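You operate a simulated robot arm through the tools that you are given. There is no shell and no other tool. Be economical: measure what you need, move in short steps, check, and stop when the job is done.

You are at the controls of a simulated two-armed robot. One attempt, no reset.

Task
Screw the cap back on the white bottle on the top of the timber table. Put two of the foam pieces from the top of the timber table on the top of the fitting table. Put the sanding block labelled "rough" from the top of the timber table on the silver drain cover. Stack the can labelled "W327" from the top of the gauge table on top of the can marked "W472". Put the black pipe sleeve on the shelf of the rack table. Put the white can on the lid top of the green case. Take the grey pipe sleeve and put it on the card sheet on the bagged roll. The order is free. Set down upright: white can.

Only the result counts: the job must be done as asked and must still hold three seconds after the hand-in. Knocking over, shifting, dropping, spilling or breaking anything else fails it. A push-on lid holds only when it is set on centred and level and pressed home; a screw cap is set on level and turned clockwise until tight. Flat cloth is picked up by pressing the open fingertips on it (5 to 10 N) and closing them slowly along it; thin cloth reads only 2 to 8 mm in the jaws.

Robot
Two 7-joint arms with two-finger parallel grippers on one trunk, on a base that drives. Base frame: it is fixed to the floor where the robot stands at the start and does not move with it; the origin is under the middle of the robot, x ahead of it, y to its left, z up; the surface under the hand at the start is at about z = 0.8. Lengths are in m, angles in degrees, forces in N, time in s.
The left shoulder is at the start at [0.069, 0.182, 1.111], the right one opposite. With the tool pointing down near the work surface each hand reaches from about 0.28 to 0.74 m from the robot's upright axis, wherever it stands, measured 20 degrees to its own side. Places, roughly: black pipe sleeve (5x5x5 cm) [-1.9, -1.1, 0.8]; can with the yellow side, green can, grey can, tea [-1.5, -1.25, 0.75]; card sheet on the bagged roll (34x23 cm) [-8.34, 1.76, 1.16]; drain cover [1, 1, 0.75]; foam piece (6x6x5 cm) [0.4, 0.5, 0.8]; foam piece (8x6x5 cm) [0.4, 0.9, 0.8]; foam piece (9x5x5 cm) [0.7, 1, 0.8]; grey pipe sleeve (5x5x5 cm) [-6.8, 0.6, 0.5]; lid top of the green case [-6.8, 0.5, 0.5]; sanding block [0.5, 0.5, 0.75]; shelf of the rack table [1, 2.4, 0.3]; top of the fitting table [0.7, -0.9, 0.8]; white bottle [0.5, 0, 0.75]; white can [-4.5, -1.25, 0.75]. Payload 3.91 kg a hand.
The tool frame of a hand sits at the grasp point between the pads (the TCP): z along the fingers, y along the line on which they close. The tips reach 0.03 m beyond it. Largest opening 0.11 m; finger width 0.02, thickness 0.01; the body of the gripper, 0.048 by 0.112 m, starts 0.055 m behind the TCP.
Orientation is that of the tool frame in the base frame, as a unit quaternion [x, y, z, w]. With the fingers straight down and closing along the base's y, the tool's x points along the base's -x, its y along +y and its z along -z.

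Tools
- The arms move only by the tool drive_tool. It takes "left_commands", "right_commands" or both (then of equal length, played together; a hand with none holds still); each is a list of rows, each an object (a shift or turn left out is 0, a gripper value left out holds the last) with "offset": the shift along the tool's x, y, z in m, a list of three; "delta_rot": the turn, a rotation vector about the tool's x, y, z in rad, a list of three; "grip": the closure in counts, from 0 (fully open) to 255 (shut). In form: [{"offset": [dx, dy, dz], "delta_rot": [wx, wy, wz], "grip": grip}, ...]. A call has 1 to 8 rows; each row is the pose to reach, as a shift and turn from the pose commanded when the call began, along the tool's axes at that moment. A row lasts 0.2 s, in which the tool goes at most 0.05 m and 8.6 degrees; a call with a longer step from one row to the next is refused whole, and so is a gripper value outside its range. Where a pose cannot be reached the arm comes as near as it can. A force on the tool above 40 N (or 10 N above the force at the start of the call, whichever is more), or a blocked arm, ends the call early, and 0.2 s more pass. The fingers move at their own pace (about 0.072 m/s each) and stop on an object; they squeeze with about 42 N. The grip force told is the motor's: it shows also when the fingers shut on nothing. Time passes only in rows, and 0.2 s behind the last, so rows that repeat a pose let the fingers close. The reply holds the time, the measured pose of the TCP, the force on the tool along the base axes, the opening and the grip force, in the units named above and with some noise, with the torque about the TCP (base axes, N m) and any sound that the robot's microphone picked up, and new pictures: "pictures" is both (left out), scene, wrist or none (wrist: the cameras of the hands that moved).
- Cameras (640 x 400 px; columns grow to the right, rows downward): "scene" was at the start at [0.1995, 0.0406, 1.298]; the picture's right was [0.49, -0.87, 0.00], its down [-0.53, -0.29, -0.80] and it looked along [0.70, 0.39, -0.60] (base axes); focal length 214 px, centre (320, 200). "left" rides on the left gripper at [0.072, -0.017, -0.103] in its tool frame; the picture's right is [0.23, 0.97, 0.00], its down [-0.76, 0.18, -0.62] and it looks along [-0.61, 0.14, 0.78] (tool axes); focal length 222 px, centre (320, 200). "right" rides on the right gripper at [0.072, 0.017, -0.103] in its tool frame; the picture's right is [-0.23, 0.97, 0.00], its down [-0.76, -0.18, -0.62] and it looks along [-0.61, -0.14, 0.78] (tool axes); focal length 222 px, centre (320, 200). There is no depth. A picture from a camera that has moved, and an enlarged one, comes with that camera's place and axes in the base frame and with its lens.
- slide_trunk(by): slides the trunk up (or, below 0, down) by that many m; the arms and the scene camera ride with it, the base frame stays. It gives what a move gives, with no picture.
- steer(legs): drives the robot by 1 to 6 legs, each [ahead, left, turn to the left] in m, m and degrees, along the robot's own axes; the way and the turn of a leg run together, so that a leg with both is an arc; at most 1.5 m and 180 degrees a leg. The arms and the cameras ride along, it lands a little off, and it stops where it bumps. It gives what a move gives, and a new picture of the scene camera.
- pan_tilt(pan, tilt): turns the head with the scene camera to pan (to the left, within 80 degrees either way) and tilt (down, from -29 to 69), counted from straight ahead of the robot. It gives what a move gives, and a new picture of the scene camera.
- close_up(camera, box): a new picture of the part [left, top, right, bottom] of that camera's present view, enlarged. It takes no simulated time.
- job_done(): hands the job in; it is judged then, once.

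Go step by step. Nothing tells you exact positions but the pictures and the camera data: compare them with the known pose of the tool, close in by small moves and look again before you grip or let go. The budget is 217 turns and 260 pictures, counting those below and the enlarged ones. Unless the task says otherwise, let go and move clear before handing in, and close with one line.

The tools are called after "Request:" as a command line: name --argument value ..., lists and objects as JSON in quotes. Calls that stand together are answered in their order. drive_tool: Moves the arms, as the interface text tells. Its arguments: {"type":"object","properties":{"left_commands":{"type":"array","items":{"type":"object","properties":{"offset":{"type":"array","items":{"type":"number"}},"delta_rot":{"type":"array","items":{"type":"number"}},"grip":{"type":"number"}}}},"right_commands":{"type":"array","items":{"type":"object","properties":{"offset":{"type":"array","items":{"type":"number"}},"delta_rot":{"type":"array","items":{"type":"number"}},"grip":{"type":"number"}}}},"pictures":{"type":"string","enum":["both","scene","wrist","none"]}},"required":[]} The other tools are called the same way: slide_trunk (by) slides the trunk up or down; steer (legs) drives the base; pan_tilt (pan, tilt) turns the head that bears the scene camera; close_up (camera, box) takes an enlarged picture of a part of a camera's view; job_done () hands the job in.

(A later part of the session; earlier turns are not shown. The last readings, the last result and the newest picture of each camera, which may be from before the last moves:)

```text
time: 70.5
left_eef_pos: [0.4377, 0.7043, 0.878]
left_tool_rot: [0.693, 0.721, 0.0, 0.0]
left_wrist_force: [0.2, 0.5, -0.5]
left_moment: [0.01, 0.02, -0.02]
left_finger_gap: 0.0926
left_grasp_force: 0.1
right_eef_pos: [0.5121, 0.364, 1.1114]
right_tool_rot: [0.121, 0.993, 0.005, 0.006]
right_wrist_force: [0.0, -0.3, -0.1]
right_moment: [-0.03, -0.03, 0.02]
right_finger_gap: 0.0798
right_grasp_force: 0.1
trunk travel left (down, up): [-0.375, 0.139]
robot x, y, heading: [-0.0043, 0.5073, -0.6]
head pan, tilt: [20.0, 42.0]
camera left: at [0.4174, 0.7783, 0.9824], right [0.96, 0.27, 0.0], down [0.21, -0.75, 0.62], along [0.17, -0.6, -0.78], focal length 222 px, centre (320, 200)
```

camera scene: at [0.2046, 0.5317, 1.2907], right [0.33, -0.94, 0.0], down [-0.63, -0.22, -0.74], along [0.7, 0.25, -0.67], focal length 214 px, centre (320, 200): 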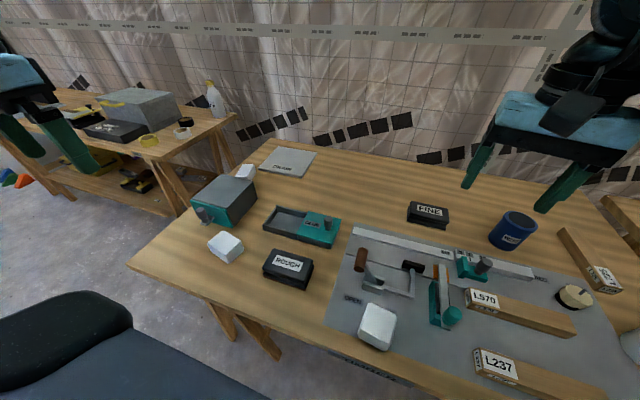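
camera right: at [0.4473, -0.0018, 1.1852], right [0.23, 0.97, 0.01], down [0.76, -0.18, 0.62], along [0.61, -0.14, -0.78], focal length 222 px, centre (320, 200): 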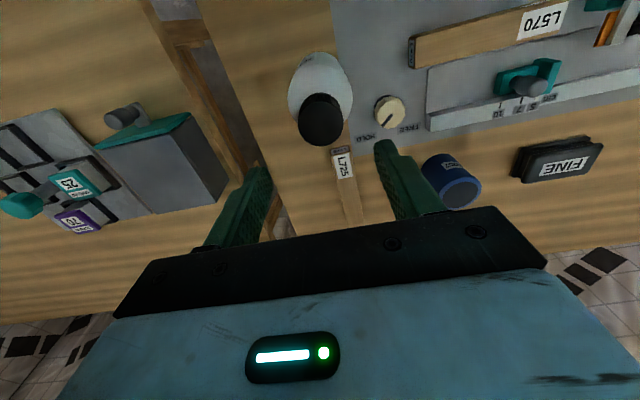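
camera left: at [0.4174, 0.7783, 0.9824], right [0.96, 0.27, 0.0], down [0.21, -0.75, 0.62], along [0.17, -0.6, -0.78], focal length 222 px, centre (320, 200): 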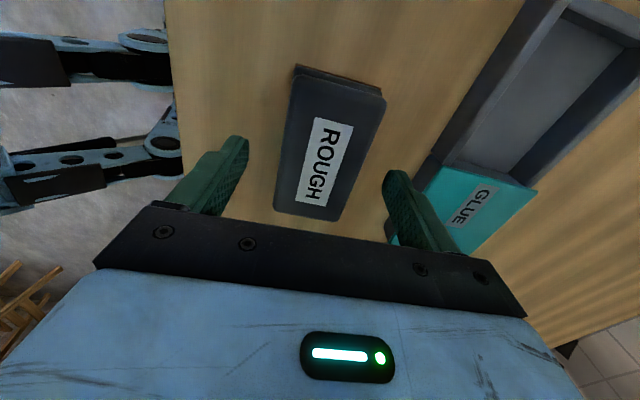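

Well aligned. Lower to grasp height and close.

Request:
drive_tool --left_commands '[{"offset": [0, 0, 0.025]}, {"offset": [0, 0, 0.04]}, {"offset": [0, 0, 0.04]}, {"offset": [0, 0, 0.04], "grip": 255}, {"offset": [0, 0, 0.04], "grip": 255}, {"offset": [0, 0, 0.04], "grip": 255}]' --pictures "wrist"

```text
time: 71.9
left_eef_pos: [0.4378, 0.7029, 0.8393]
left_tool_rot: [0.692, 0.722, 0.001, 0.0]
left_wrist_force: [0.9, -0.1, -0.1]
left_moment: [-0.06, -0.09, -0.03]
left_finger_gap: 0.0642
left_grasp_force: 41.5
right_eef_pos: [0.5104, 0.3646, 1.1119]
right_tool_rot: [0.121, 0.993, 0.004, 0.004]
right_wrist_force: [0.2, 0.1, -0.3]
right_moment: [-0.01, 0.01, 0.01]
right_finger_gap: 0.0799
right_grasp_force: 0.1
trunk travel left (down, up): [-0.375, 0.139]
robot x, y, heading: [0.0043, 0.5071, -0.6]
head pan, tilt: [20.0, 42.0]
camera left: at [0.4171, 0.7766, 0.9419], right [0.96, 0.27, 0.0], down [0.21, -0.75, 0.62], along [0.17, -0.6, -0.78], focal length 222 px, centre (320, 200)
```

left: 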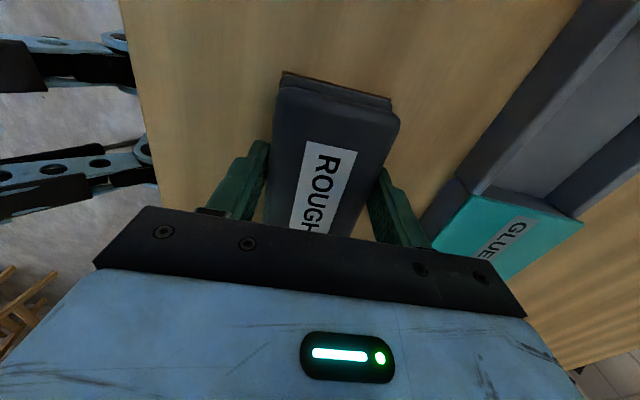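

Gripped. I lift it, then look left to judge the gap beside the table's left end.

Request:
drive_tool --left_commands '[{"offset": [0, 0, -0.05]}, {"offset": [0, 0, -0.1]}, {"offset": [0, 0, -0.15]}, {"offset": [0, 0, -0.2]}, {"offset": [0.0, -0.02, -0.22]}]' --pictures "none"

Request:
pan_tilt --pan 60 --tilt 35

```text
time: 73.1
left_eef_pos: [0.4177, 0.7014, 1.0569]
left_tool_rot: [0.692, 0.721, 0.001, 0.0]
left_wrist_force: [0.1, 0.2, -1.0]
left_moment: [0.01, -0.02, -0.02]
left_finger_gap: 0.0641
left_grasp_force: 41.4
right_eef_pos: [0.512, 0.3662, 1.1112]
right_tool_rot: [0.121, 0.993, 0.003, 0.005]
right_wrist_force: [0.0, -0.1, 0.2]
right_moment: [0.01, -0.05, 0.01]
right_finger_gap: 0.0799
right_grasp_force: 0.1
trunk travel left (down, up): [-0.375, 0.139]
robot x, y, heading: [0.0017, 0.5065, -0.6]
head pan, tilt: [20.0, 42.0]
```

```text
time: 74.2
left_eef_pos: [0.4177, 0.7023, 1.0556]
left_tool_rot: [0.693, 0.721, 0.001, -0.001]
left_wrist_force: [-0.5, 0.3, -2.2]
left_moment: [-0.01, -0.03, -0.01]
left_finger_gap: 0.0646
left_grasp_force: 41.8
right_eef_pos: [0.5106, 0.3636, 1.1117]
right_tool_rot: [0.121, 0.993, 0.004, 0.004]
right_wrist_force: [-0.8, -0.6, 0.2]
right_moment: [0.0, 0.01, 0.01]
right_finger_gap: 0.0797
right_grasp_force: 0.1
trunk travel left (down, up): [-0.375, 0.139]
robot x, y, heading: [0.0019, 0.5082, -0.7]
head pan, tilt: [60.0, 35.0]
camera scene: at [0.1707, 0.5798, 1.3012], right [0.86, -0.51, 0.0], down [-0.29, -0.49, -0.82], along [0.42, 0.7, -0.57], focal length 214 px, centre (320, 200)
```

scene: 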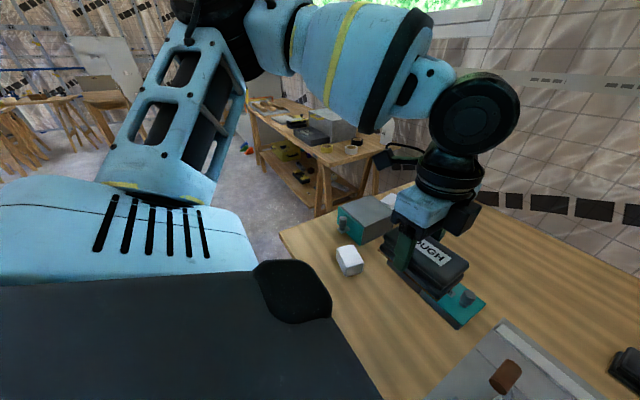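

The rack table's corner is near (0.75, 1.52); there is room to stand near (0.42, 1.42). I drive left first, then turn right toward the drain.

Request:
steer --legs '[[0, 0.9, 0], [0, 0, -61]]'

Request:
pan_tilt --pan 0 --tilt 50

```text
time: 85.3
left_eef_pos: [0.3879, 1.1794, 1.0559]
left_tool_rot: [0.958, 0.286, 0.0, 0.0]
left_wrist_force: [-0.4, -0.1, -1.0]
left_moment: [0.03, 0.0, -0.02]
left_finger_gap: 0.0643
left_grasp_force: 41.7
right_eef_pos: [0.1481, 0.9272, 1.1114]
right_tool_rot: [0.594, 0.804, 0.001, 0.005]
right_wrist_force: [0.2, 0.6, 0.5]
right_moment: [-0.01, -0.01, 0.02]
right_finger_gap: 0.0798
right_grasp_force: 0.1
trunk travel left (down, up): [-0.375, 0.139]
robot x, y, heading: [0.0087, 1.4405, -59.5]
head pan, tilt: [60.0, 35.0]
camera scene: at [0.1573, 1.3289, 1.3012], right [0.01, -1.0, 0.0], down [-0.57, 0.0, -0.82], along [0.82, 0.01, -0.57], focal length 214 px, centre (320, 200)
```

scene: 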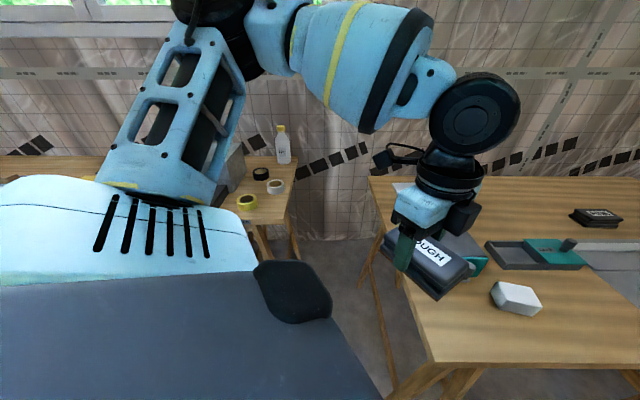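

```text
time: 86.6
left_eef_pos: [0.3886, 1.1801, 1.0574]
left_tool_rot: [0.958, 0.287, 0.001, 0.0]
left_wrist_force: [-0.8, -0.1, -1.8]
left_moment: [0.0, -0.01, -0.01]
left_finger_gap: 0.0644
left_grasp_force: 42.0
right_eef_pos: [0.1472, 0.9278, 1.1117]
right_tool_rot: [0.594, 0.805, 0.001, 0.006]
right_wrist_force: [-0.1, -0.3, 0.0]
right_moment: [-0.01, -0.02, 0.0]
right_finger_gap: 0.0795
right_grasp_force: 0.1
trunk travel left (down, up): [-0.375, 0.139]
robot x, y, heading: [0.0029, 1.4354, -59.7]
head pan, tilt: [0.0, 50.0]
camera scene: at [0.1083, 1.262, 1.2795], right [-0.86, -0.51, 0.0], down [-0.39, 0.66, -0.64], along [0.33, -0.55, -0.77], focal length 214 px, centre (320, 200)
```

scene: 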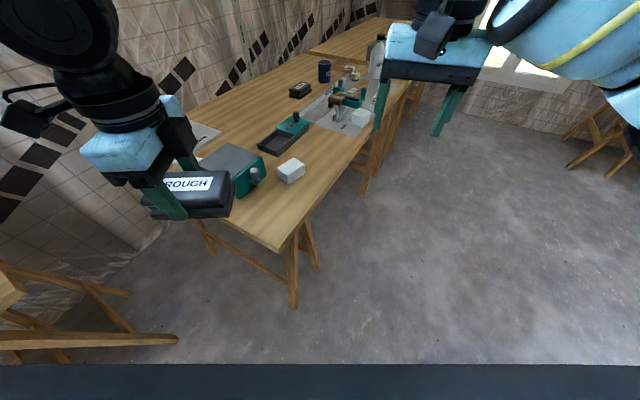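

The gap is clear. I move in to about (0.42, 1.42).

Request:
steer --legs '[[0.112, 0.176, 0], [0.112, 0.176, 0]]'

```text
time: 90.5
left_eef_pos: [0.8054, 1.1623, 1.0566]
left_tool_rot: [0.958, 0.288, 0.001, -0.001]
left_wrist_force: [0.6, -0.8, -1.2]
left_moment: [0.02, 0.02, 0.01]
left_finger_gap: 0.0643
left_grasp_force: 42.2
right_eef_pos: [0.565, 0.9093, 1.1108]
right_tool_rot: [0.594, 0.805, 0.001, 0.006]
right_wrist_force: [-0.2, 0.1, -0.2]
right_moment: [-0.03, 0.0, -0.01]
right_finger_gap: 0.0798
right_grasp_force: 0.1
trunk travel left (down, up): [-0.375, 0.139]
robot x, y, heading: [0.4241, 1.4198, -59.3]
head pan, tilt: [0.0, 50.0]
camera scene: at [0.5257, 1.2441, 1.2794], right [-0.86, -0.51, 0.0], down [-0.39, 0.66, -0.64], along [0.33, -0.55, -0.77], focal length 214 px, centre (320, 200)
```

scene: 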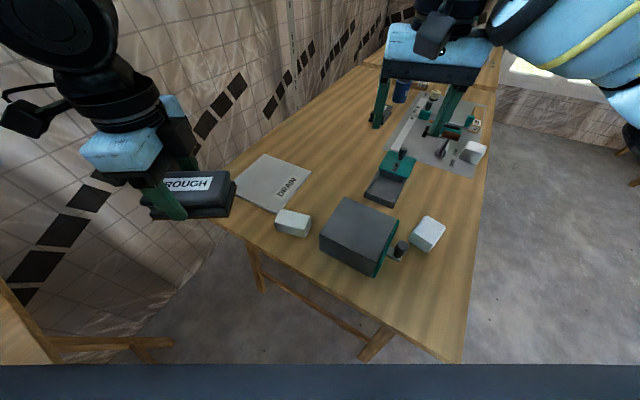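

Great view: drain spans x 0.805–0.99, y 0.84–1.0. I carry the block over its centre.

Request:
drive_tool --left_commands '[{"offset": [-0.01, 0.041, 0]}, {"offset": [-0.02, 0.082, 0]}, {"offset": [-0.03, 0.123, 0]}, {"offset": [-0.04, 0.164, 0]}, {"offset": [-0.05, 0.205, 0]}, {"offset": [-0.06, 0.245, 0]}, {"offset": [-0.06, 0.245, 0.045]}, {"offset": [-0.06, 0.245, 0.09]}]' --pictures "both"

```text
time: 92.3
left_eef_pos: [0.9052, 1.0123, 0.9551]
left_tool_rot: [0.958, 0.287, 0.0, 0.001]
left_wrist_force: [0.8, 0.0, -1.1]
left_moment: [0.02, 0.01, -0.02]
left_finger_gap: 0.0642
left_grasp_force: 41.7
left hand out of reach, approached as far as the arm can: row 4, 5, 6, 7, 8
right_eef_pos: [0.566, 0.9077, 1.1093]
right_tool_rot: [0.593, 0.805, 0.002, 0.005]
right_wrist_force: [-0.4, -1.3, -0.2]
right_moment: [0.02, 0.06, 0.03]
right_finger_gap: 0.08
right_grasp_force: 0.1
trunk travel left (down, up): [-0.375, 0.139]
robot x, y, heading: [0.423, 1.4207, -59.5]
head pan, tilt: [0.0, 50.0]
camera scene: at [0.5274, 1.2422, 1.2789], right [-0.86, -0.51, 0.0], down [-0.39, 0.66, -0.64], along [0.32, -0.55, -0.77], focal length 214 px, centre (320, 200)
camera left: at [0.9561, 1.0694, 1.0587], right [0.73, -0.69, 0.0], down [-0.54, -0.57, 0.62], along [-0.43, -0.45, -0.78], focal length 222 px, centre (320, 200)
```

scene: 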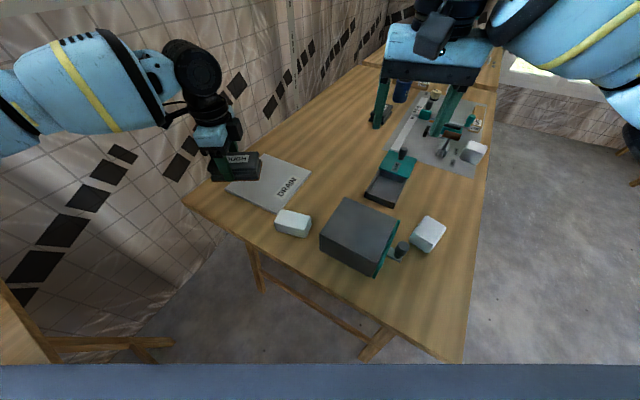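
left: 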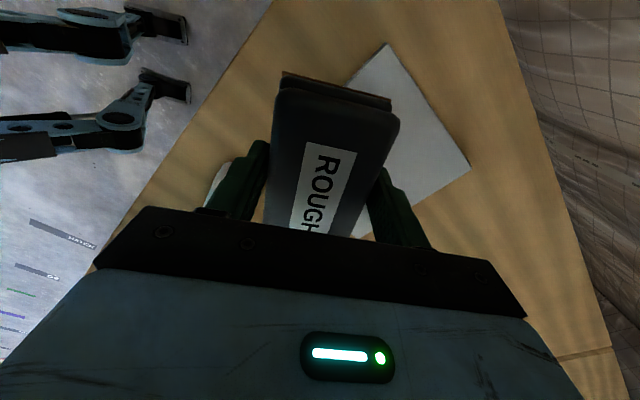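

The reach is limited when the hand is high; lower is easier. I continue toward the drain centre while descending.

Request:
drive_tool --left_commands '[{"offset": [0, 0, 0.04]}, {"offset": [-0.02, 0.02, 0.055]}, {"offset": [-0.04, 0.042, 0.055]}, {"offset": [-0.06, 0.064, 0.055]}, {"offset": [-0.06, 0.064, 0.055]}]' --pictures "both"

```text
time: 93.5
left_eef_pos: [0.8995, 1.0115, 0.8957]
left_tool_rot: [0.958, 0.288, 0.001, 0.0]
left_wrist_force: [-0.1, 0.4, -1.0]
left_moment: [0.02, -0.03, -0.01]
left_finger_gap: 0.0643
left_grasp_force: 41.9
left hand out of reach, approached as far as the arm can: row 2, 3, 4, 5
right_eef_pos: [0.5646, 0.9094, 1.1119]
right_tool_rot: [0.593, 0.805, 0.002, 0.006]
right_wrist_force: [-0.4, -0.2, 1.9]
right_moment: [-0.02, -0.01, 0.01]
right_finger_gap: 0.0797
right_grasp_force: 0.1
trunk travel left (down, up): [-0.375, 0.139]
robot x, y, heading: [0.4229, 1.4197, -59.7]
head pan, tilt: [0.0, 50.0]
camera scene: at [0.5253, 1.2443, 1.2795], right [-0.86, -0.51, 0.0], down [-0.39, 0.66, -0.64], along [0.33, -0.55, -0.77], focal length 214 px, centre (320, 200)
camera left: at [0.9518, 1.0676, 0.9985], right [0.73, -0.69, 0.0], down [-0.54, -0.57, 0.62], along [-0.43, -0.45, -0.78], focal length 222 px, centre (320, 200)
```

scene: 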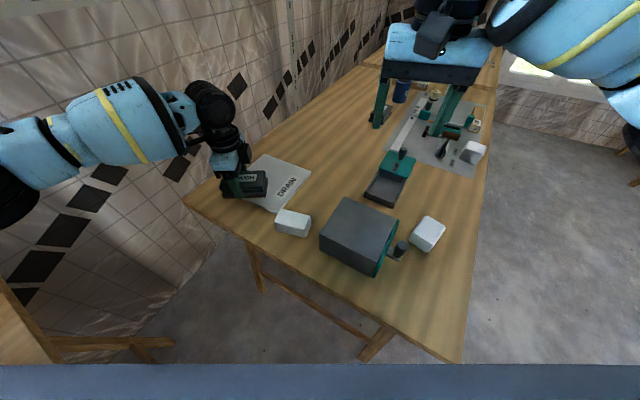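
left: 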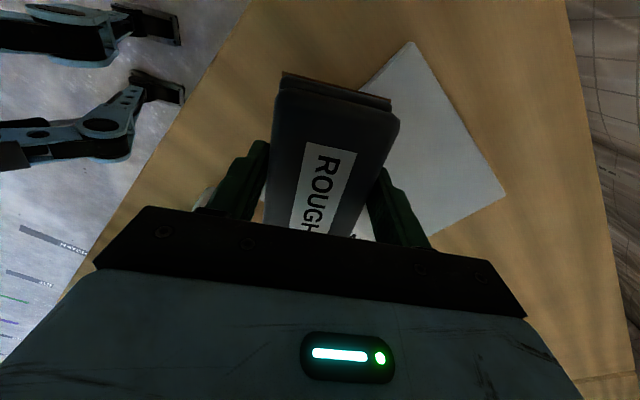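

The arm tops out at r≈0.63 here, so I edge the base 8.5 cm closer, which carries the block right over the drain's centre.

Request:
steer --legs '[[0.073, -0.043, 0]]'

```text
time: 94.6
left_eef_pos: [0.8995, 0.9579, 0.8937]
left_tool_rot: [0.958, 0.286, 0.0, 0.001]
left_wrist_force: [-0.2, 0.6, -0.8]
left_moment: [-0.01, -0.05, -0.01]
left_finger_gap: 0.0643
left_grasp_force: 41.8
right_eef_pos: [0.5638, 0.8558, 1.111]
right_tool_rot: [0.596, 0.803, 0.003, 0.005]
right_wrist_force: [0.0, 0.1, -0.6]
right_moment: [-0.01, -0.01, 0.0]
right_finger_gap: 0.0798
right_grasp_force: 0.1
trunk travel left (down, up): [-0.375, 0.139]
robot x, y, heading: [0.4276, 1.3669, -59.7]
head pan, tilt: [0.0, 50.0]
stopped in leg 1: the robot was blocked; the commanded pose is now the measured one
camera scene: at [0.526, 1.1918, 1.2794], right [-0.86, -0.51, 0.0], down [-0.39, 0.66, -0.64], along [0.33, -0.55, -0.77], focal length 214 px, centre (320, 200)
```

scene: 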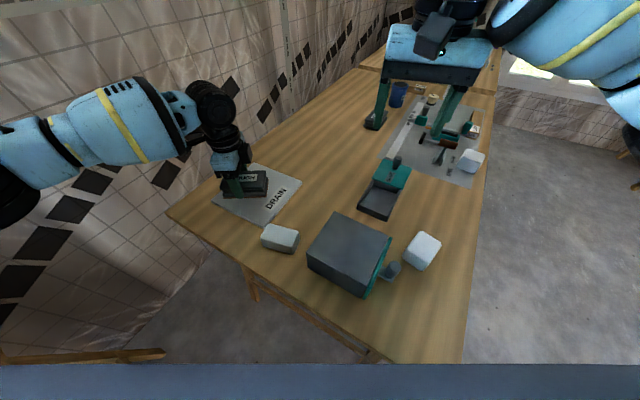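

Blocked slightly early, so the block is 3–4 cm short of centre. I swing the hand along its reachable arc instead.

Request:
drive_tool --left_commands '[{"offset": [-0.024, 0.007, 0]}, {"offset": [-0.047, 0.0143, 0]}, {"offset": [-0.047, 0.0143, 0.01]}]' --pictures "both"

```text
time: 95.4
left_eef_pos: [0.8891, 0.9604, 0.8915]
left_tool_rot: [0.957, 0.289, 0.0, 0.002]
left_wrist_force: [0.4, 1.0, -0.7]
left_moment: [0.02, 0.01, -0.03]
left_finger_gap: 0.0644
left_grasp_force: 42.3
left hand out of reach, approached as far as the arm can: row 1, 2, 3
right_eef_pos: [0.5641, 0.8549, 1.1114]
right_tool_rot: [0.595, 0.803, 0.002, 0.004]
right_wrist_force: [-0.3, -0.6, 0.0]
right_moment: [0.03, 0.0, 0.02]
right_finger_gap: 0.0798
right_grasp_force: 0.0
trunk travel left (down, up): [-0.375, 0.139]
robot x, y, heading: [0.4266, 1.3678, -59.5]
head pan, tilt: [0.0, 50.0]
camera scene: at [0.5259, 1.1915, 1.2794], right [-0.86, -0.51, 0.0], down [-0.39, 0.66, -0.64], along [0.33, -0.55, -0.77], focal length 214 px, centre (320, 200)
camera left: at [0.9409, 1.0165, 0.9935], right [0.73, -0.69, 0.0], down [-0.54, -0.57, 0.62], along [-0.43, -0.45, -0.78], focal length 222 px, centre (320, 200)
```

scene: 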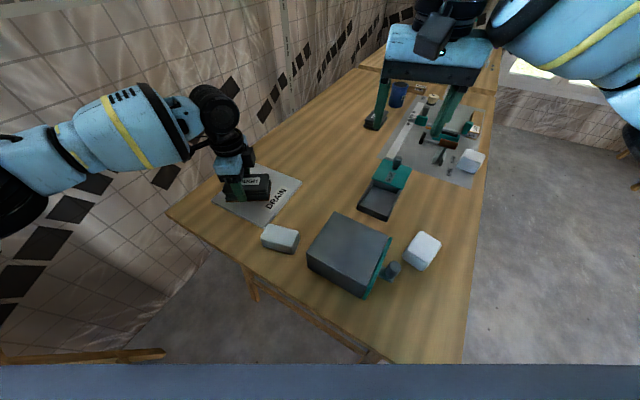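
left: 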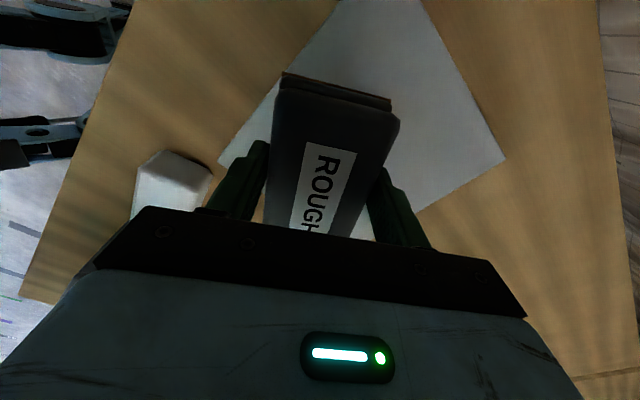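

The quarter-turned wrist seems to limit the arm. I rotate the hand back toward neutral, then try again.

Request:
drive_tool --left_commands '[{"delta_rot": [0, 0, -0.14]}, {"delta_rot": [0, 0, -0.28]}, {"delta_rot": [0, 0, -0.42]}, {"delta_rot": [0, 0, -0.56]}, {"delta_rot": [0, 0, -0.7]}, {"delta_rot": [0, 0, -0.84]}, {"delta_rot": [0, 0, -0.98]}, {"delta_rot": [0, 0, -1.12]}]' --pictures "none"

```text
time: 97.2
left_eef_pos: [0.8917, 0.9589, 0.8897]
left_tool_rot: [0.659, 0.752, 0.0, 0.002]
left_wrist_force: [-0.5, 0.4, -1.0]
left_moment: [0.04, -0.02, -0.04]
left_finger_gap: 0.064
left_grasp_force: 41.5
right_eef_pos: [0.5647, 0.8556, 1.1106]
right_tool_rot: [0.595, 0.804, 0.002, 0.004]
right_wrist_force: [1.0, 0.6, 0.6]
right_moment: [-0.04, 0.0, 0.0]
right_finger_gap: 0.0795
right_grasp_force: 0.1
trunk travel left (down, up): [-0.375, 0.139]
robot x, y, heading: [0.4216, 1.3654, -59.5]
head pan, tilt: [0.0, 50.0]
```

Request:
drive_tool --left_commands '[{"offset": [-0.02, -0.004, 0]}, {"offset": [-0.037, -0.008, 0]}, {"offset": [-0.037, -0.008, 0.01]}]' --pictures "both"

```text
time: 98.0
left_eef_pos: [0.8923, 0.9611, 0.8893]
left_tool_rot: [0.659, 0.752, 0.0, 0.001]
left_wrist_force: [-0.5, -0.3, -1.6]
left_moment: [0.0, -0.01, -0.02]
left_finger_gap: 0.0642
left_grasp_force: 42.2
left hand out of reach, approached as far as the arm can: row 1, 2, 3
right_eef_pos: [0.5646, 0.8561, 1.1104]
right_tool_rot: [0.596, 0.803, 0.002, 0.005]
right_wrist_force: [-1.0, -0.5, 0.0]
right_moment: [0.0, -0.03, -0.04]
right_finger_gap: 0.0799
right_grasp_force: 0.0
trunk travel left (down, up): [-0.375, 0.139]
robot x, y, heading: [0.424, 1.3647, -59.8]
head pan, tilt: [0.0, 50.0]
camera scene: at [0.5258, 1.1919, 1.2794], right [-0.86, -0.51, 0.0], down [-0.39, 0.66, -0.64], along [0.33, -0.55, -0.77], focal length 214 px, centre (320, 200)
camera left: at [0.8652, 1.0323, 0.992], right [0.94, 0.35, 0.0], down [0.27, -0.73, 0.63], along [0.22, -0.58, -0.78], focal length 222 px, centre (320, 200)
```

scene: 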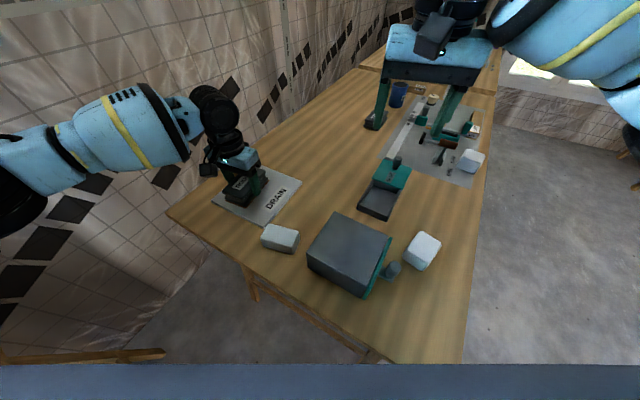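
left: 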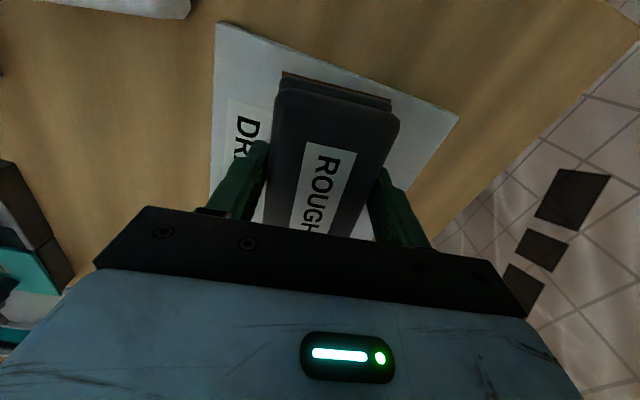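

The block would just fit but at the edge. A small clockwise base turn (4°) will swing it further onto the drain.

Request:
steer --legs '[[0, 0, -4]]'

```text
time: 98.9
left_eef_pos: [0.8615, 0.9288, 0.8896]
left_tool_rot: [0.685, 0.728, 0.0, 0.002]
left_wrist_force: [-0.1, -0.1, -1.7]
left_moment: [0.03, 0.03, -0.01]
left_finger_gap: 0.0642
left_grasp_force: 42.1
right_eef_pos: [0.5289, 0.8481, 1.1108]
right_tool_rot: [0.623, 0.782, 0.002, 0.005]
right_wrist_force: [0.9, -2.1, 0.0]
right_moment: [-0.02, 0.01, -0.02]
right_finger_gap: 0.0801
right_grasp_force: 0.1
trunk travel left (down, up): [-0.375, 0.139]
robot x, y, heading: [0.4256, 1.3702, -63.6]
head pan, tilt: [0.0, 50.0]
camera scene: at [0.5134, 1.1851, 1.2794], right [-0.9, -0.45, 0.0], down [-0.34, 0.69, -0.64], along [0.29, -0.58, -0.77], focal length 214 px, centre (320, 200)
```

scene: 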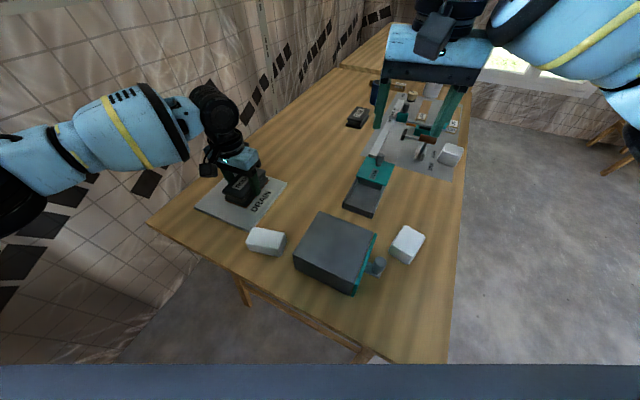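

Now well inside. I lower the block onto the drain with force checks.

Request:
drive_tool --left_commands '[{"offset": [0, 0, 0.02]}, {"offset": [0, 0, 0.03]}, {"offset": [0, 0, 0.036]}, {"offset": [0, 0, 0.04]}, {"offset": [0, 0, 0.043]}]' --pictures "wrist"

```text
time: 100.1
left_eef_pos: [0.8642, 0.9341, 0.8501]
left_tool_rot: [0.685, 0.728, -0.003, 0.003]
left_wrist_force: [1.3, -6.5, 18.4]
left_moment: [0.71, 0.24, 0.01]
left_finger_gap: 0.0644
left_grasp_force: 41.6
left hand out of reach, approached as far as the arm can: row 2, 3, 4, 5
right_eef_pos: [0.5269, 0.8469, 1.1118]
right_tool_rot: [0.623, 0.782, 0.003, 0.006]
right_wrist_force: [-0.3, 0.4, 0.7]
right_moment: [0.0, -0.03, 0.0]
right_finger_gap: 0.0796
right_grasp_force: 0.1
trunk travel left (down, up): [-0.375, 0.139]
robot x, y, heading: [0.4249, 1.3668, -63.6]
head pan, tilt: [0.0, 50.0]
camera left: at [0.8425, 1.0081, 0.9532], right [0.96, 0.29, 0.0], down [0.22, -0.74, 0.63], along [0.18, -0.61, -0.78], focal length 222 px, centre (320, 200)
```

left: 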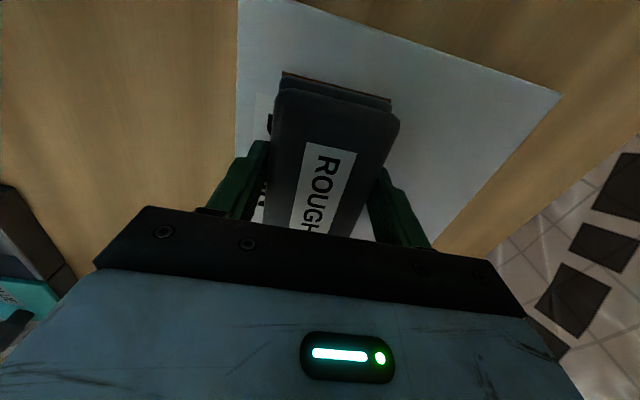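

Contact (18 N) on the drain. I release and rise.

Request:
drive_tool --left_commands '[{"offset": [0, 0, -0.001], "grip": 150}, {"offset": [0, 0, -0.001], "grip": 40}, {"offset": [0, 0, -0.001], "grip": 40}, {"offset": [0, 0, -0.04], "grip": 40}, {"offset": [0, 0, -0.08], "grip": 40}]' --pictures "wrist"

```text
time: 101.3
left_eef_pos: [0.8617, 0.935, 0.9295]
left_tool_rot: [0.685, 0.729, 0.0, 0.001]
left_wrist_force: [0.4, -0.6, 0.3]
left_moment: [-0.01, 0.03, 0.03]
left_finger_gap: 0.0927
left_grasp_force: 0.0
right_eef_pos: [0.5284, 0.8465, 1.1104]
right_tool_rot: [0.623, 0.782, 0.002, 0.004]
right_wrist_force: [-0.4, 0.1, -0.4]
right_moment: [-0.01, 0.0, -0.04]
right_finger_gap: 0.0798
right_grasp_force: 0.1
trunk travel left (down, up): [-0.375, 0.139]
robot x, y, heading: [0.4224, 1.3653, -63.6]
head pan, tilt: [0.0, 50.0]
camera left: at [0.8417, 1.0081, 1.0319], right [0.96, 0.29, 0.0], down [0.22, -0.75, 0.62], along [0.18, -0.6, -0.78], focal length 222 px, centre (320, 200)
```

left: 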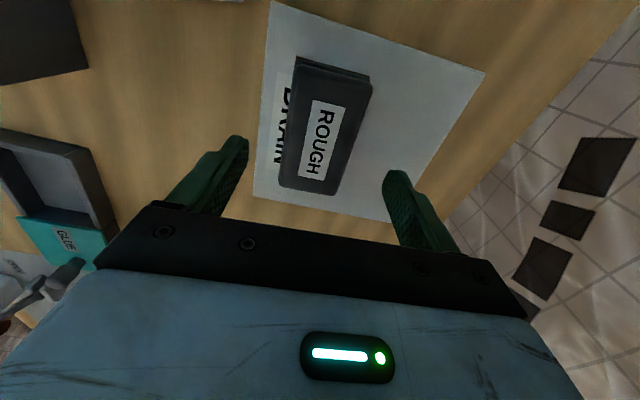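

The block sits on the drain. Foam C (0.742, 1.017) and foam B (0.44, 0.874) are both in reach from here: left takes C, right takes B.

Request:
drive_tool --left_commands '[{"offset": [0, 0, -0.045], "grip": 0}, {"offset": [0.03, -0.035, -0.045]}, {"offset": [0.06, -0.07, -0.045]}, {"offset": [0.0887, -0.1, -0.045]}, {"offset": [0.0887, -0.1148, -0.045]}]' --right_commands '[{"offset": [0.02, -0.03, 0], "grip": 0}, {"offset": [0.04, -0.06, 0]}, {"offset": [0.0472, -0.0804, 0.02]}, {"offset": [0.0472, -0.0804, 0.06]}, {"offset": [0.0472, -0.0804, 0.1]}]' --pictures "wrist"

```text
time: 102.5
left_eef_pos: [0.7443, 1.018, 0.9721]
left_tool_rot: [0.685, 0.728, 0.001, 0.001]
left_wrist_force: [0.7, 0.0, 0.0]
left_moment: [0.01, 0.0, 0.02]
left_finger_gap: 0.1102
left_grasp_force: 0.0
right_eef_pos: [0.4424, 0.8737, 1.0081]
right_tool_rot: [0.623, 0.782, 0.002, 0.005]
right_wrist_force: [-0.4, -0.1, 0.4]
right_moment: [0.06, 0.01, 0.03]
right_finger_gap: 0.1098
right_grasp_force: 0.0
trunk travel left (down, up): [-0.375, 0.139]
robot x, y, heading: [0.4251, 1.367, -63.5]
head pan, tilt: [0.0, 50.0]
camera right: at [0.4415, 0.9481, 1.1114], right [1.0, 0.0, 0.01], down [-0.01, -0.78, 0.63], along [0.01, -0.63, -0.78], focal length 222 px, centre (320, 200)
camera left: at [0.7234, 1.0909, 1.0757], right [0.96, 0.29, 0.0], down [0.22, -0.75, 0.62], along [0.18, -0.6, -0.78], focal length 222 px, centre (320, 200)
```

right: 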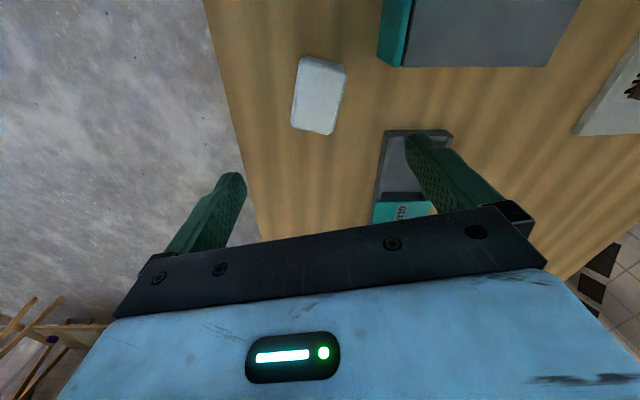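
left: 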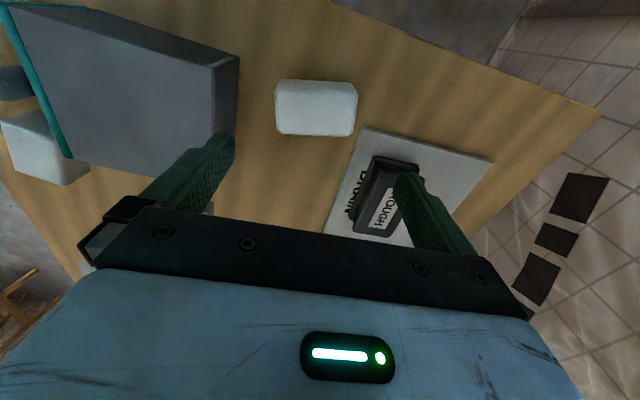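

Both foams measured: C centre (0.740, 1.026) short side to grip at az ≈ -75°, B centre (0.4425, 0.881) short side az ≈ -12°. I rotate both hands to suit.

Request:
drive_tool --left_commands '[{"delta_rot": [0, 0, 0.145]}, {"delta_rot": [0, 0, 0.29]}, {"delta_rot": [0, 0, 0.435]}, {"delta_rot": [0, 0, 0.58]}, {"delta_rot": [0, 0, 0.725]}, {"delta_rot": [0, 0, 0.87]}, {"delta_rot": [0, 0, 1.015]}, {"delta_rot": [0, 0, 1.16]}]' --right_commands '[{"delta_rot": [0, 0, 0.11], "grip": 60}, {"delta_rot": [0, 0, 0.22]}, {"delta_rot": [0, 0, 0.33]}, {"delta_rot": [0, 0, 0.436]}, {"delta_rot": [0, 0, 0.436]}, {"delta_rot": [0, 0, 0.436]}, {"delta_rot": [0, 0, 0.436]}, {"delta_rot": [0, 0, 0.436]}]' --pictures "none"

Request:
drive_tool --left_commands '[{"delta_rot": [0, 0, 0.11], "grip": 60}, {"delta_rot": [0, 0, 0.22]}, {"delta_rot": [0, 0, 0.22]}]' --pictures "wrist"

```text
time: 104.3
left_eef_pos: [0.7447, 1.0169, 0.9732]
left_tool_rot: [0.972, 0.233, 0.001, 0.002]
left_wrist_force: [0.0, 0.0, 0.2]
left_moment: [0.01, 0.0, 0.02]
left_finger_gap: 0.1103
left_grasp_force: 0.0
right_eef_pos: [0.4411, 0.8744, 1.0093]
right_tool_rot: [0.778, 0.628, 0.003, 0.004]
right_wrist_force: [0.3, 0.4, 0.6]
right_moment: [-0.03, 0.03, 0.02]
right_finger_gap: 0.0844
right_grasp_force: 0.2
trunk travel left (down, up): [-0.375, 0.139]
robot x, y, heading: [0.4235, 1.3649, -63.7]
head pan, tilt: [0.0, 50.0]
```

```text
time: 105.1
left_eef_pos: [0.7435, 1.0177, 0.9723]
left_tool_rot: [0.992, 0.124, 0.0, 0.0]
left_wrist_force: [0.3, -0.5, 0.0]
left_moment: [0.0, -0.01, 0.01]
left_finger_gap: 0.0842
left_grasp_force: 0.1
right_eef_pos: [0.4415, 0.8755, 1.009]
right_tool_rot: [0.777, 0.629, 0.003, 0.005]
right_wrist_force: [1.1, 0.6, 0.0]
right_moment: [0.0, 0.04, 0.03]
right_finger_gap: 0.0842
right_grasp_force: 0.0
trunk travel left (down, up): [-0.375, 0.139]
robot x, y, heading: [0.42, 1.367, -63.7]
head pan, tilt: [0.0, 50.0]
camera left: at [0.8104, 1.0535, 1.075], right [0.46, -0.89, 0.0], down [-0.69, -0.36, 0.62], along [-0.55, -0.29, -0.78], focal length 222 px, centre (320, 200)
```

left: 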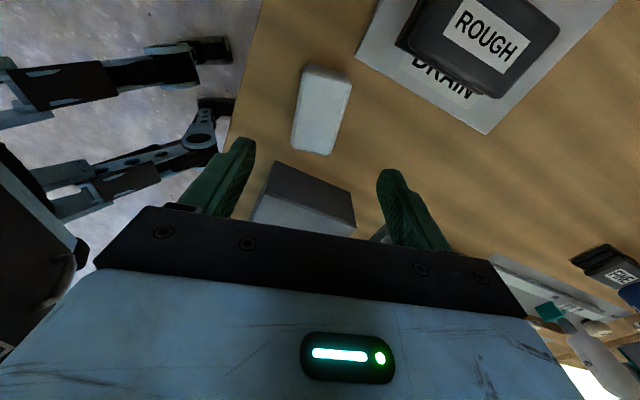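

Both aligned. I lower both hands to just above grasp level and check.

Request:
drive_tool --left_commands '[{"offset": [0.004, -0.0055, 0.03]}, {"offset": [0.004, -0.0055, 0.06]}, {"offset": [0.004, -0.0055, 0.09]}, {"offset": [0.004, -0.0055, 0.105]}]' --right_commands '[{"offset": [0.0056, 0, 0.045]}, {"offset": [0.0056, 0, 0.09]}, {"offset": [0.0056, 0, 0.125]}, {"offset": [0.0056, 0, 0.14]}]' --pictures "wrist"

```text
time: 106.1
left_eef_pos: [0.7484, 1.0227, 0.8674]
left_tool_rot: [0.992, 0.126, -0.001, 0.0]
left_wrist_force: [-0.3, -0.5, -0.3]
left_moment: [0.01, -0.02, 0.03]
left_finger_gap: 0.0842
left_grasp_force: 0.1
right_eef_pos: [0.4442, 0.8799, 0.8701]
right_tool_rot: [0.778, 0.628, 0.003, 0.004]
right_wrist_force: [-0.1, 0.0, -0.4]
right_moment: [0.0, 0.02, -0.04]
right_finger_gap: 0.0842
right_grasp_force: 0.0
trunk travel left (down, up): [-0.375, 0.139]
robot x, y, heading: [0.425, 1.3704, -63.6]
head pan, tilt: [0.0, 50.0]
camera right: at [0.4758, 0.9476, 0.9733], right [0.9, -0.43, 0.01], down [-0.34, -0.71, 0.62], along [-0.26, -0.57, -0.78], focal length 222 px, centre (320, 200)
camera left: at [0.8137, 1.0595, 0.9704], right [0.46, -0.89, 0.0], down [-0.69, -0.36, 0.62], along [-0.55, -0.29, -0.78], focal length 222 px, centre (320, 200)
```

right: 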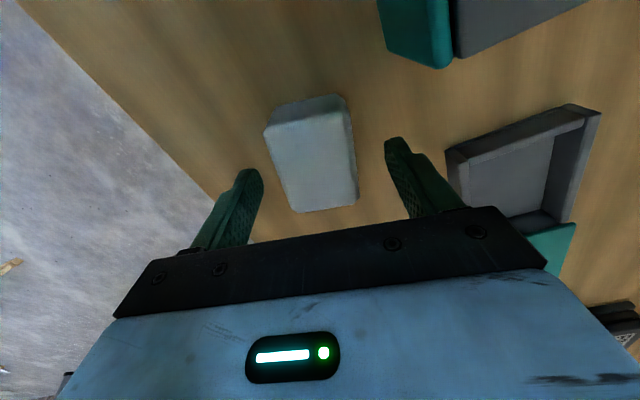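
left: 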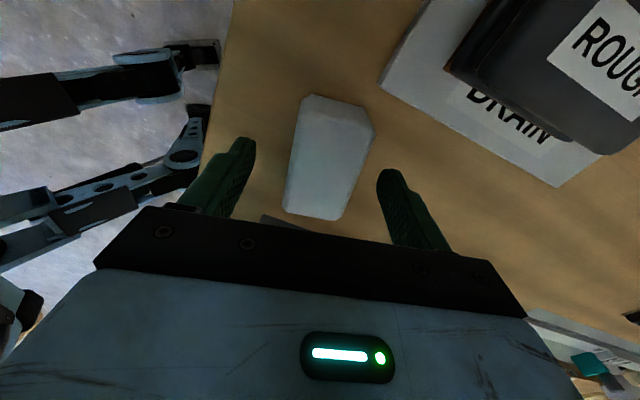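

Both foams are centred between the fingers. Lower the last 3 cm, close and lift.

Request:
drive_tool --left_commands '[{"offset": [0, 0, 0.02]}, {"offset": [0, 0, 0.029]}, {"offset": [0, 0, 0.029], "grip": 255}, {"offset": [0, 0, 0.029], "grip": 255}, {"offset": [0, 0, 0.029], "grip": 255}, {"offset": [0, 0, -0.01], "grip": 255}, {"offset": [0, 0, -0.05], "grip": 255}, {"offset": [0, 0, -0.08], "grip": 255}]' --right_commands '[{"offset": [0, 0, 0.02]}, {"offset": [0, 0, 0.032]}, {"offset": [0, 0, 0.032], "grip": 255}, {"offset": [0, 0, 0.032], "grip": 255}, {"offset": [0, 0, 0.032], "grip": 255}, {"offset": [0, 0, -0.01], "grip": 255}, {"offset": [0, 0, -0.05], "grip": 255}, {"offset": [0, 0, -0.08], "grip": 255}]' --pictures "wrist"

```text
time: 107.9
left_eef_pos: [0.7478, 1.0241, 0.9473]
left_tool_rot: [0.992, 0.125, 0.001, 0.001]
left_wrist_force: [-0.5, -1.3, -0.7]
left_moment: [-0.01, -0.01, -0.01]
left_finger_gap: 0.0484
left_grasp_force: 41.6
right_eef_pos: [0.4415, 0.8809, 0.9493]
right_tool_rot: [0.778, 0.628, 0.003, 0.004]
right_wrist_force: [1.0, 0.1, -0.5]
right_moment: [0.02, 0.0, 0.02]
right_finger_gap: 0.0536
right_grasp_force: 42.1
trunk travel left (down, up): [-0.375, 0.139]
robot x, y, heading: [0.4262, 1.3652, -63.4]
head pan, tilt: [0.0, 50.0]
camera right: at [0.474, 0.9494, 1.0527], right [0.9, -0.43, 0.01], down [-0.34, -0.7, 0.62], along [-0.26, -0.57, -0.78], focal length 222 px, centre (320, 200)
camera left: at [0.8138, 1.061, 1.0505], right [0.46, -0.89, 0.0], down [-0.69, -0.36, 0.62], along [-0.55, -0.29, -0.78], focal length 222 px, centre (320, 200)
```

right: 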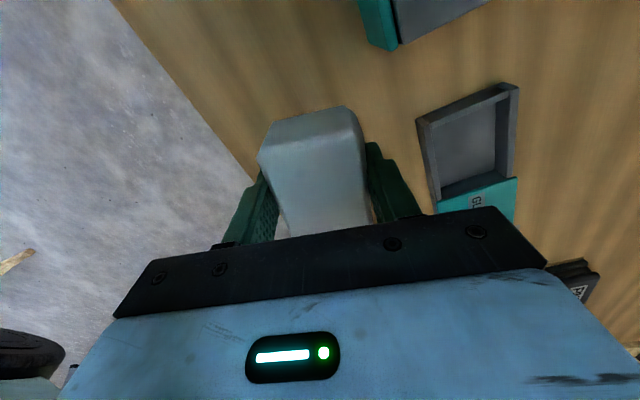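
left: 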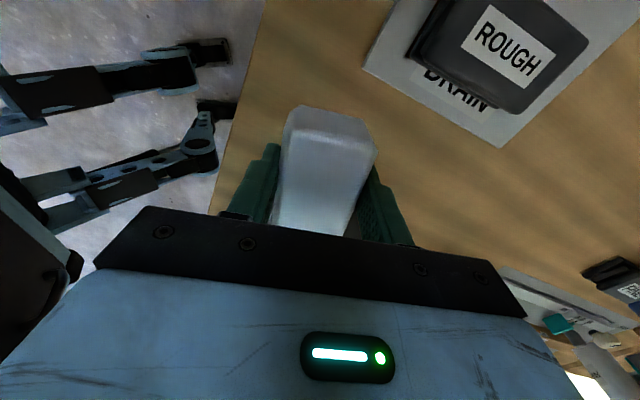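

Both foams are held. I raise them to 1.12 and back out.

Request:
drive_tool --left_commands '[{"offset": [0, 0, -0.05]}, {"offset": [0, 0, -0.1]}, {"offset": [0, 0, -0.15]}, {"offset": [0, 0, -0.17]}]' --right_commands '[{"offset": [0, 0, -0.05]}, {"offset": [0, 0, -0.1]}, {"offset": [0, 0, -0.15]}, {"offset": [0, 0, -0.17]}]' --pictures "none"

Request:
steer --legs '[[-0.22, -0.37, 0], [0, 0, 63.4], [0, -0.89, 0], [0, -0.85, 0]]'

Request:
pan_tilt --pan -10 --tilt 48

```text
time: 108.9
left_eef_pos: [0.748, 1.0253, 1.1155]
left_tool_rot: [0.992, 0.126, 0.001, 0.0]
left_wrist_force: [-0.2, 0.7, 0.5]
left_moment: [0.04, 0.01, 0.02]
left_finger_gap: 0.0486
left_grasp_force: 41.9
right_eef_pos: [0.4397, 0.8795, 1.1209]
right_tool_rot: [0.778, 0.628, 0.004, 0.005]
right_wrist_force: [-0.1, 0.9, -0.1]
right_moment: [-0.01, -0.03, 0.0]
right_finger_gap: 0.0535
right_grasp_force: 41.8
trunk travel left (down, up): [-0.375, 0.139]
robot x, y, heading: [0.4265, 1.3635, -63.8]
head pan, tilt: [0.0, 50.0]
```

```text
time: 130.6
left_eef_pos: [0.4513, -0.2027, 1.1156]
left_tool_rot: [0.779, 0.627, 0.002, 0.001]
left_wrist_force: [-0.2, -0.4, -1.0]
left_moment: [0.0, -0.04, 0.0]
left_finger_gap: 0.0488
left_grasp_force: 42.2
right_eef_pos: [0.4411, -0.5428, 1.1206]
right_tool_rot: [0.333, 0.943, 0.005, 0.003]
right_wrist_force: [0.5, -0.7, -0.2]
right_moment: [-0.01, -0.01, -0.03]
right_finger_gap: 0.0536
right_grasp_force: 42.3
trunk travel left (down, up): [-0.375, 0.139]
robot x, y, heading: [-0.0017, -0.3346, -0.2]
head pan, tilt: [0.0, 50.0]
camera scene: at [0.2006, -0.3395, 1.2795], right [-0.01, -1.0, 0.0], down [-0.77, 0.0, -0.64], along [0.64, 0.0, -0.77], focal length 214 px, centre (320, 200)
```

scene: 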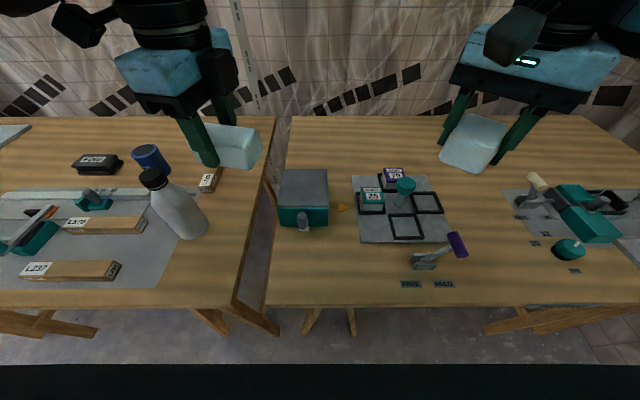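

```text
time: 131.4
left_eef_pos: [0.4503, -0.2015, 1.1156]
left_tool_rot: [0.779, 0.627, 0.003, 0.001]
left_wrist_force: [-0.6, -0.5, -0.9]
left_moment: [0.02, -0.01, 0.0]
left_finger_gap: 0.0483
left_grasp_force: 42.1
right_eef_pos: [0.4417, -0.5423, 1.1214]
right_tool_rot: [0.333, 0.943, 0.005, 0.003]
right_wrist_force: [-0.5, -0.6, 0.1]
right_moment: [-0.01, -0.04, 0.02]
right_finger_gap: 0.0531
right_grasp_force: 41.9
trunk travel left (down, up): [-0.375, 0.139]
robot x, y, heading: [0.0013, -0.3341, -0.3]
head pan, tilt: [-10.0, 48.0]
camera scene: at [0.2011, -0.353, 1.2822], right [-0.18, -0.98, 0.0], down [-0.73, 0.13, -0.67], along [0.66, -0.12, -0.74], focal length 214 px, centre (320, 200)
```

scene: 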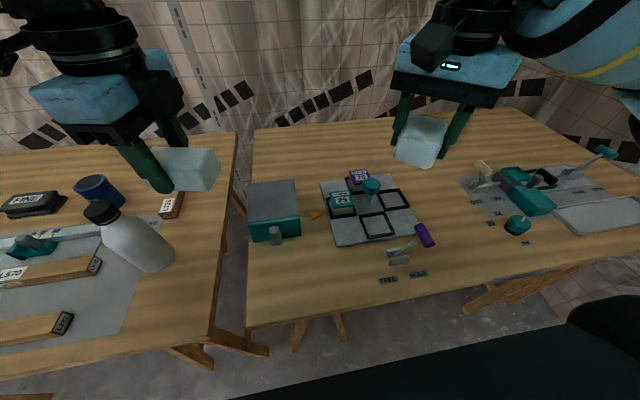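

The bottle is fine. Free space on the fitting table's front-left: I'll set foam C near (0.405, -0.28) and foam B near (0.41, -0.43). Left hand first.

Request:
drive_tool --left_commands '[{"offset": [-0.043, -0.0136, 0]}, {"offset": [-0.0863, -0.0272, 0]}, {"offset": [-0.0863, -0.0272, 0.05]}, {"offset": [-0.0863, -0.0272, 0.1]}, {"offset": [-0.0863, -0.0272, 0.15]}, {"offset": [-0.0863, -0.0272, 0.2]}, {"offset": [-0.0863, -0.0272, 0.235]}]' --pictures "both"

```text
time: 133.0
left_eef_pos: [0.4015, -0.2351, 0.8842]
left_tool_rot: [0.779, 0.628, 0.001, 0.001]
left_wrist_force: [0.2, -1.0, 0.0]
left_moment: [0.0, -0.01, 0.02]
left_finger_gap: 0.0483
left_grasp_force: 42.4
left hand out of reach, approached as far as the arm can: row 1, 2, 3, 4, 5, 6, 7
right_eef_pos: [0.4415, -0.5419, 1.1212]
right_tool_rot: [0.333, 0.943, 0.005, 0.003]
right_wrist_force: [0.5, -0.9, -0.6]
right_moment: [-0.02, 0.04, 0.02]
right_finger_gap: 0.0534
right_grasp_force: 41.7
trunk travel left (down, up): [-0.375, 0.139]
robot x, y, heading: [-0.0004, -0.3373, -0.4]
head pan, tilt: [-10.0, 48.0]
camera scene: at [0.2013, -0.3528, 1.2822], right [-0.18, -0.98, 0.0], down [-0.73, 0.13, -0.67], along [0.66, -0.12, -0.74], focal length 214 px, centre (320, 200)
camera left: at [0.4001, -0.1591, 0.9863], right [1.0, 0.02, 0.0], down [0.01, -0.78, 0.62], along [0.01, -0.62, -0.78], focal length 222 px, centre (320, 200)
```

scene: 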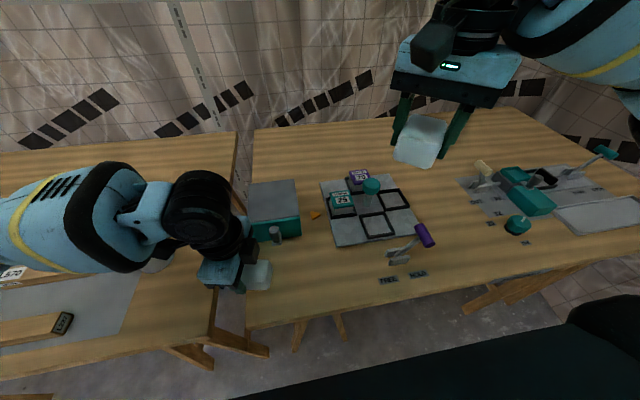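
left: 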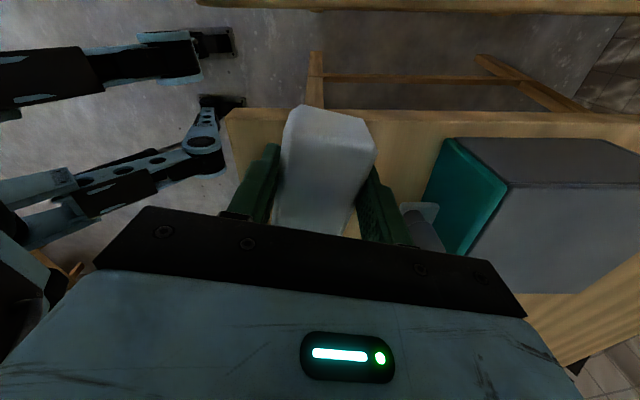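

The hand is at its inner limit (y can't go further right). I rise a little and sidestep the base instead.

Request:
drive_tool --left_commands '[{"offset": [0, 0, -0.05]}]' --pictures "none"

Request:
steer --legs '[[0, -0.05, 0]]'

```text
time: 133.4
left_eef_pos: [0.403, -0.2347, 0.9348]
left_tool_rot: [0.779, 0.628, 0.002, 0.001]
left_wrist_force: [0.6, 0.2, 0.2]
left_moment: [0.02, -0.01, -0.03]
left_finger_gap: 0.0488
left_grasp_force: 42.2
right_eef_pos: [0.4411, -0.5418, 1.1222]
right_tool_rot: [0.333, 0.943, 0.005, 0.002]
right_wrist_force: [0.9, 0.7, 0.1]
right_moment: [-0.01, 0.01, -0.01]
right_finger_gap: 0.0535
right_grasp_force: 41.8
trunk travel left (down, up): [-0.375, 0.139]
robot x, y, heading: [-0.0021, -0.3372, -0.3]
head pan, tilt: [-10.0, 48.0]
```

```text
time: 134.5
left_eef_pos: [0.403, -0.2847, 0.9346]
left_tool_rot: [0.778, 0.628, 0.001, 0.002]
left_wrist_force: [0.1, 0.1, -0.1]
left_moment: [-0.01, -0.03, -0.01]
left_finger_gap: 0.0485
left_grasp_force: 41.9
right_eef_pos: [0.4413, -0.5913, 1.1206]
right_tool_rot: [0.333, 0.943, 0.004, 0.003]
right_wrist_force: [-0.7, 0.8, 0.1]
right_moment: [0.01, 0.01, 0.01]
right_finger_gap: 0.0535
right_grasp_force: 42.5
trunk travel left (down, up): [-0.375, 0.139]
robot x, y, heading: [0.0008, -0.3859, -0.3]
head pan, tilt: [-10.0, 48.0]
camera scene: at [0.2008, -0.4028, 1.2822], right [-0.18, -0.98, 0.0], down [-0.73, 0.13, -0.67], along [0.66, -0.12, -0.74], focal length 214 px, centre (320, 200)
```

scene: 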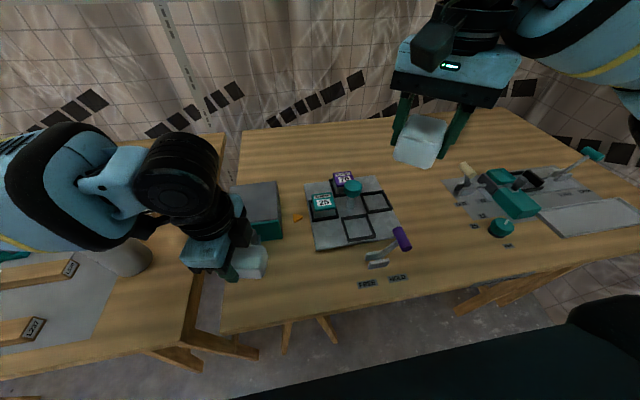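

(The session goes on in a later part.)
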